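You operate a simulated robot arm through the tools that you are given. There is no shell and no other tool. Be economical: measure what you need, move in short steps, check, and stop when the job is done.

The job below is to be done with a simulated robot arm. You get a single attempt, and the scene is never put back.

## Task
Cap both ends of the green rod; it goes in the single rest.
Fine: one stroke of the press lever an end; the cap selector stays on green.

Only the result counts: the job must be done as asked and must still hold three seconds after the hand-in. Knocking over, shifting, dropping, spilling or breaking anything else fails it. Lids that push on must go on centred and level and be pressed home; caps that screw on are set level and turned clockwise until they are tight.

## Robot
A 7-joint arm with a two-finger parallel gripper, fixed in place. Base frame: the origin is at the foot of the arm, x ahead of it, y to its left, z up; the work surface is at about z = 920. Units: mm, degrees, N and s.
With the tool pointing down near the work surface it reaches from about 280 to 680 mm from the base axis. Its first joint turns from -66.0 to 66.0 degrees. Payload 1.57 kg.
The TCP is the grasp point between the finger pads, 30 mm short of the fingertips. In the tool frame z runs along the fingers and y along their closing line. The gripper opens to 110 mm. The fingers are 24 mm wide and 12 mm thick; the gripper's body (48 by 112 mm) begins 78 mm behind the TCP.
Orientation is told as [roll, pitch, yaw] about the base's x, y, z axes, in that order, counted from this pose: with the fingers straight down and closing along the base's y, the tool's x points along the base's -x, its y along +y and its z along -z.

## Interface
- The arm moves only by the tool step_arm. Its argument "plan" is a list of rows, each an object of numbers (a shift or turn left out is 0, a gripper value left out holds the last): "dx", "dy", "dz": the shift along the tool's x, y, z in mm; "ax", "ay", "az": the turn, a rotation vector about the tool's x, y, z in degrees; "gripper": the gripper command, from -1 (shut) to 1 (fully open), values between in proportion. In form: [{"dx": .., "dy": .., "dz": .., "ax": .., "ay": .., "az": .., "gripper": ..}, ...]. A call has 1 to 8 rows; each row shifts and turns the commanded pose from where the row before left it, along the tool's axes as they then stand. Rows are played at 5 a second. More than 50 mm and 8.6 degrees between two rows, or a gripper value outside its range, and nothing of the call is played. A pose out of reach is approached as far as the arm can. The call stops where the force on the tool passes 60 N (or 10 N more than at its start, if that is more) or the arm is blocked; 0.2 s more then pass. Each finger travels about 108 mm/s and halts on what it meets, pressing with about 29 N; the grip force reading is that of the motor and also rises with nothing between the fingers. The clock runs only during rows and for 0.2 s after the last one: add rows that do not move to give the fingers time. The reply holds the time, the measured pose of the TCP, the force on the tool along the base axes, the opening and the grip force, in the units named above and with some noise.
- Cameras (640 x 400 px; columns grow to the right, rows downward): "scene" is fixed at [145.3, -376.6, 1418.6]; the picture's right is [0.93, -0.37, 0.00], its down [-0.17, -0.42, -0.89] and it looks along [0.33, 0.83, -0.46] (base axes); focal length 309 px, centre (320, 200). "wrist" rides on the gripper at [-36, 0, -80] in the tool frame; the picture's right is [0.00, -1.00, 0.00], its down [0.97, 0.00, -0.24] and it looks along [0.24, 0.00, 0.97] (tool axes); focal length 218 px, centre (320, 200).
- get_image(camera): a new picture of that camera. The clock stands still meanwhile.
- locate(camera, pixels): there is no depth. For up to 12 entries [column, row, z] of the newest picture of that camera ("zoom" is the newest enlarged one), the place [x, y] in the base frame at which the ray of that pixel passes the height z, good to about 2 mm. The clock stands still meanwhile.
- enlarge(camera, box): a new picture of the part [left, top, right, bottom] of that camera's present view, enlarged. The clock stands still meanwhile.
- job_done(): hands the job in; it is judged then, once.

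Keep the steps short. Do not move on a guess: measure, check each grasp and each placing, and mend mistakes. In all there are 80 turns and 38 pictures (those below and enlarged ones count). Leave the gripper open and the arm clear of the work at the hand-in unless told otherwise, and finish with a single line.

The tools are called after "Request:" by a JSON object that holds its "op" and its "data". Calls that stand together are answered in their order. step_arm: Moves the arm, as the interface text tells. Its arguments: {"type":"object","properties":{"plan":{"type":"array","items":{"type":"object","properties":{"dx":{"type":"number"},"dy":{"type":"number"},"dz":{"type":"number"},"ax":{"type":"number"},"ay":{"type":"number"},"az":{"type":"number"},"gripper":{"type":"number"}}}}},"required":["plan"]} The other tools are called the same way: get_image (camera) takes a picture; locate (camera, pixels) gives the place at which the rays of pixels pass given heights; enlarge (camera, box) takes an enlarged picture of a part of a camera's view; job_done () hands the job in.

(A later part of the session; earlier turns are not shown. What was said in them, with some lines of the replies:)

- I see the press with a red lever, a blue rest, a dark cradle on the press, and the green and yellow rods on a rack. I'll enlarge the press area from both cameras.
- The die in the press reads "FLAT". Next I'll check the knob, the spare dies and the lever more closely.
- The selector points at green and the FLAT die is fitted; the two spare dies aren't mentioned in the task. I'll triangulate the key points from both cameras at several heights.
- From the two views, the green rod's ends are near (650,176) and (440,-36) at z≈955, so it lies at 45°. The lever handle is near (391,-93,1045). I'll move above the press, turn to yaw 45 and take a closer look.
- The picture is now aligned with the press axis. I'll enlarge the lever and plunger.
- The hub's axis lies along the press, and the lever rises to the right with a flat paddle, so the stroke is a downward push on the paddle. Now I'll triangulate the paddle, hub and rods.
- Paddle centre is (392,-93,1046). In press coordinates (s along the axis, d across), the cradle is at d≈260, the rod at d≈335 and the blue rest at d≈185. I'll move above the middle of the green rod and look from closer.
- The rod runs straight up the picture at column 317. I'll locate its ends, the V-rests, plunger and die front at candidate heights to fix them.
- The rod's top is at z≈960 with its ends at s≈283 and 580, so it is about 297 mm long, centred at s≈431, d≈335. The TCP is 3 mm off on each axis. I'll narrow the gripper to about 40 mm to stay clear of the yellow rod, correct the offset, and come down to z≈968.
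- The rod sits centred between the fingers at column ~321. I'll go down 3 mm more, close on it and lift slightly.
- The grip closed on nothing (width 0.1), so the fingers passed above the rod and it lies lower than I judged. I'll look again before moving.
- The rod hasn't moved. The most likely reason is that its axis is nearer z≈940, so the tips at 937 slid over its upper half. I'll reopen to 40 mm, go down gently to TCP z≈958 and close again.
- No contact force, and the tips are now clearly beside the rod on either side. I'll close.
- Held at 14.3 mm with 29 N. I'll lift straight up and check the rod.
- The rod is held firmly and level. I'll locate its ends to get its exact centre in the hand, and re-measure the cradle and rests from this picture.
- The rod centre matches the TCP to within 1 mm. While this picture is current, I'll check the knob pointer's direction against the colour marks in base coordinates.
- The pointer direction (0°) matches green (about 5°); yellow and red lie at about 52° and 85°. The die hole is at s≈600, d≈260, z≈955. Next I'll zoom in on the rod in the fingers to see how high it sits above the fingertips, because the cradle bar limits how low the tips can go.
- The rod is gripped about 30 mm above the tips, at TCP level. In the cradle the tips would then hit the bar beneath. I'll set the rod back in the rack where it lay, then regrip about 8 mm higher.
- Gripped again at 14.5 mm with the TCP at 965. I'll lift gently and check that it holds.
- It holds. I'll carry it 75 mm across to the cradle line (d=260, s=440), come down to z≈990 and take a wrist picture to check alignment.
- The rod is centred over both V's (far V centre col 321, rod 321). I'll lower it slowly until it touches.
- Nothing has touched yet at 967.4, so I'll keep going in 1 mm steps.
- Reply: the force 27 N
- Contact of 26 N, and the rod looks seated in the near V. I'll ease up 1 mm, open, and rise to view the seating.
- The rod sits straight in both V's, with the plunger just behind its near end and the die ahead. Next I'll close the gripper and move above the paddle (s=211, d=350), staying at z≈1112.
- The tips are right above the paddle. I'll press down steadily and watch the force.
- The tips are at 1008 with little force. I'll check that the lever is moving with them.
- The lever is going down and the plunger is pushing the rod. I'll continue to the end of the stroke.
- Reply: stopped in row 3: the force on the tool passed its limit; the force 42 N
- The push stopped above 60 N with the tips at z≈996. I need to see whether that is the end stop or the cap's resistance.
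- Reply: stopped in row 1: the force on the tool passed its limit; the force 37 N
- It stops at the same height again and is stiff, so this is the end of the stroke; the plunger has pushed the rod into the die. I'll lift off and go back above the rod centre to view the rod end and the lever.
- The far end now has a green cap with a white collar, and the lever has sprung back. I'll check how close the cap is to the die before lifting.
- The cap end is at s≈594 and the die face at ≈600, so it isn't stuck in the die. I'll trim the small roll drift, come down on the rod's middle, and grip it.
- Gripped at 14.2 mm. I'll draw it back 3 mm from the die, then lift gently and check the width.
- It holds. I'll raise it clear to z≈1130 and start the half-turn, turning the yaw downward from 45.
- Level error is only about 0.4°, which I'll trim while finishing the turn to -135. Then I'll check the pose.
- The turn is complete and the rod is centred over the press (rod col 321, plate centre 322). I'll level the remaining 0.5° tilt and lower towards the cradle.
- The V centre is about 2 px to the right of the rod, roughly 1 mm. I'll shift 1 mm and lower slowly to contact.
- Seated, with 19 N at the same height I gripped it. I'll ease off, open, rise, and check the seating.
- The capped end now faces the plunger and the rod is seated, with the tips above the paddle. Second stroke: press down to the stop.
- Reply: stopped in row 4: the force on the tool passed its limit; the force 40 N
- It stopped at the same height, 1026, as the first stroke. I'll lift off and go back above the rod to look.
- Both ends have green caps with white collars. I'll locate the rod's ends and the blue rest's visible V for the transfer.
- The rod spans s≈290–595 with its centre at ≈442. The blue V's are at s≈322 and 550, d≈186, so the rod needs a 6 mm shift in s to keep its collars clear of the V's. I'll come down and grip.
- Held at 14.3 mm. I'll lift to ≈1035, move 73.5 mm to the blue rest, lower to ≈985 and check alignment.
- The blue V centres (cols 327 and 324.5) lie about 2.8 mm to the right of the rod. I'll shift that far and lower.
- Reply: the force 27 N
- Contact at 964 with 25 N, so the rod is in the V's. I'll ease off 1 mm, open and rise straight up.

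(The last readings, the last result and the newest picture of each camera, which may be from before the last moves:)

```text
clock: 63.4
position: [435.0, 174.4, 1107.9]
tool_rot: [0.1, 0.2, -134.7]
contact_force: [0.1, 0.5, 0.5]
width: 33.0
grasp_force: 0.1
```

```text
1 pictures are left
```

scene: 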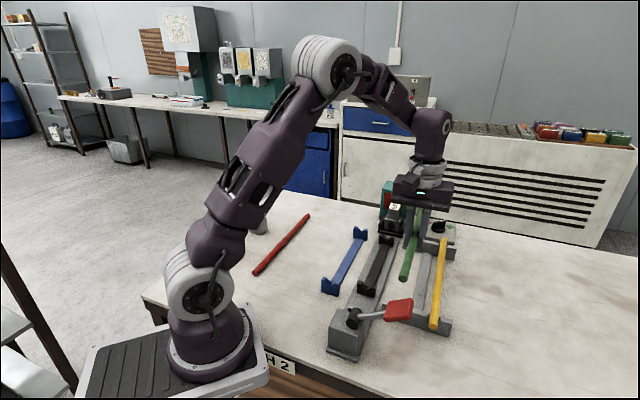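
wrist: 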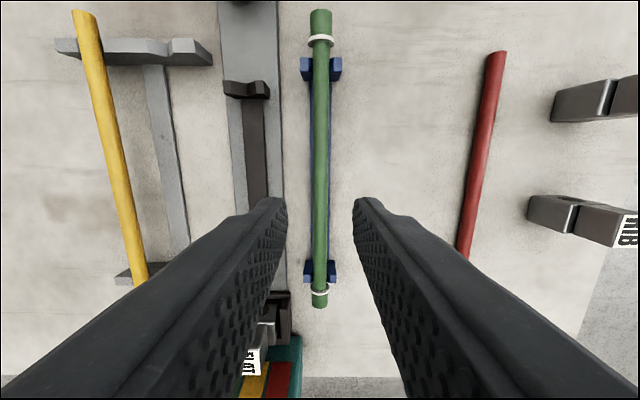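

The rod lies straight in the blue rest with both collars outside the V's. I'll rise further, open fully, and take a last check picture.

Request:
{"op": "step_arm", "data": {"plan": [{"dz": -45}, {"dz": -45, "gripper": 1}, {"dz": -40}, {}, {}, {}]}}

Request:
{"op": "enlarge", "data": {"camera": "scene", "box": [300, 190, 480, 350]}}

```text
clock: 64.8
position: [435.1, 175.9, 1236.6]
tool_rot: [0.1, 0.2, -134.7]
contact_force: [-0.9, -0.8, 0.2]
width: 110.0
grasp_force: 0.1
```

```text
2.50 times, centred on (390, 270) of scene
```

zoom: 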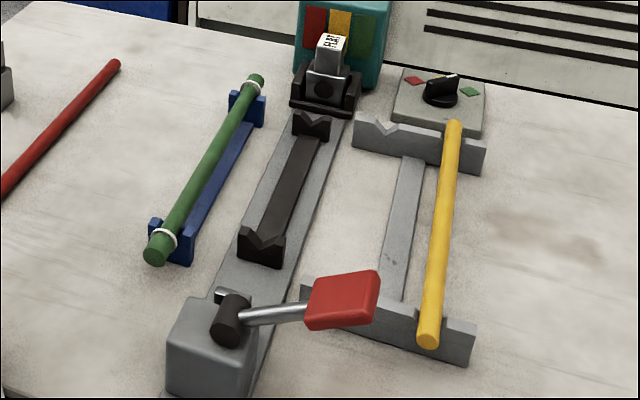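

The capped rod is in the blue rest, the lever is back up, the selector is still on green, and nothing else has moved. The gripper is open and clear, so I'm handing in.

Request:
{"op": "job_done", "data": {}}

```text
The job is handed in.
```

The green rod has a green cap on each end, one lever stroke per end, and rests in the single blue rest; the selector stayed on green and nothing else was moved.
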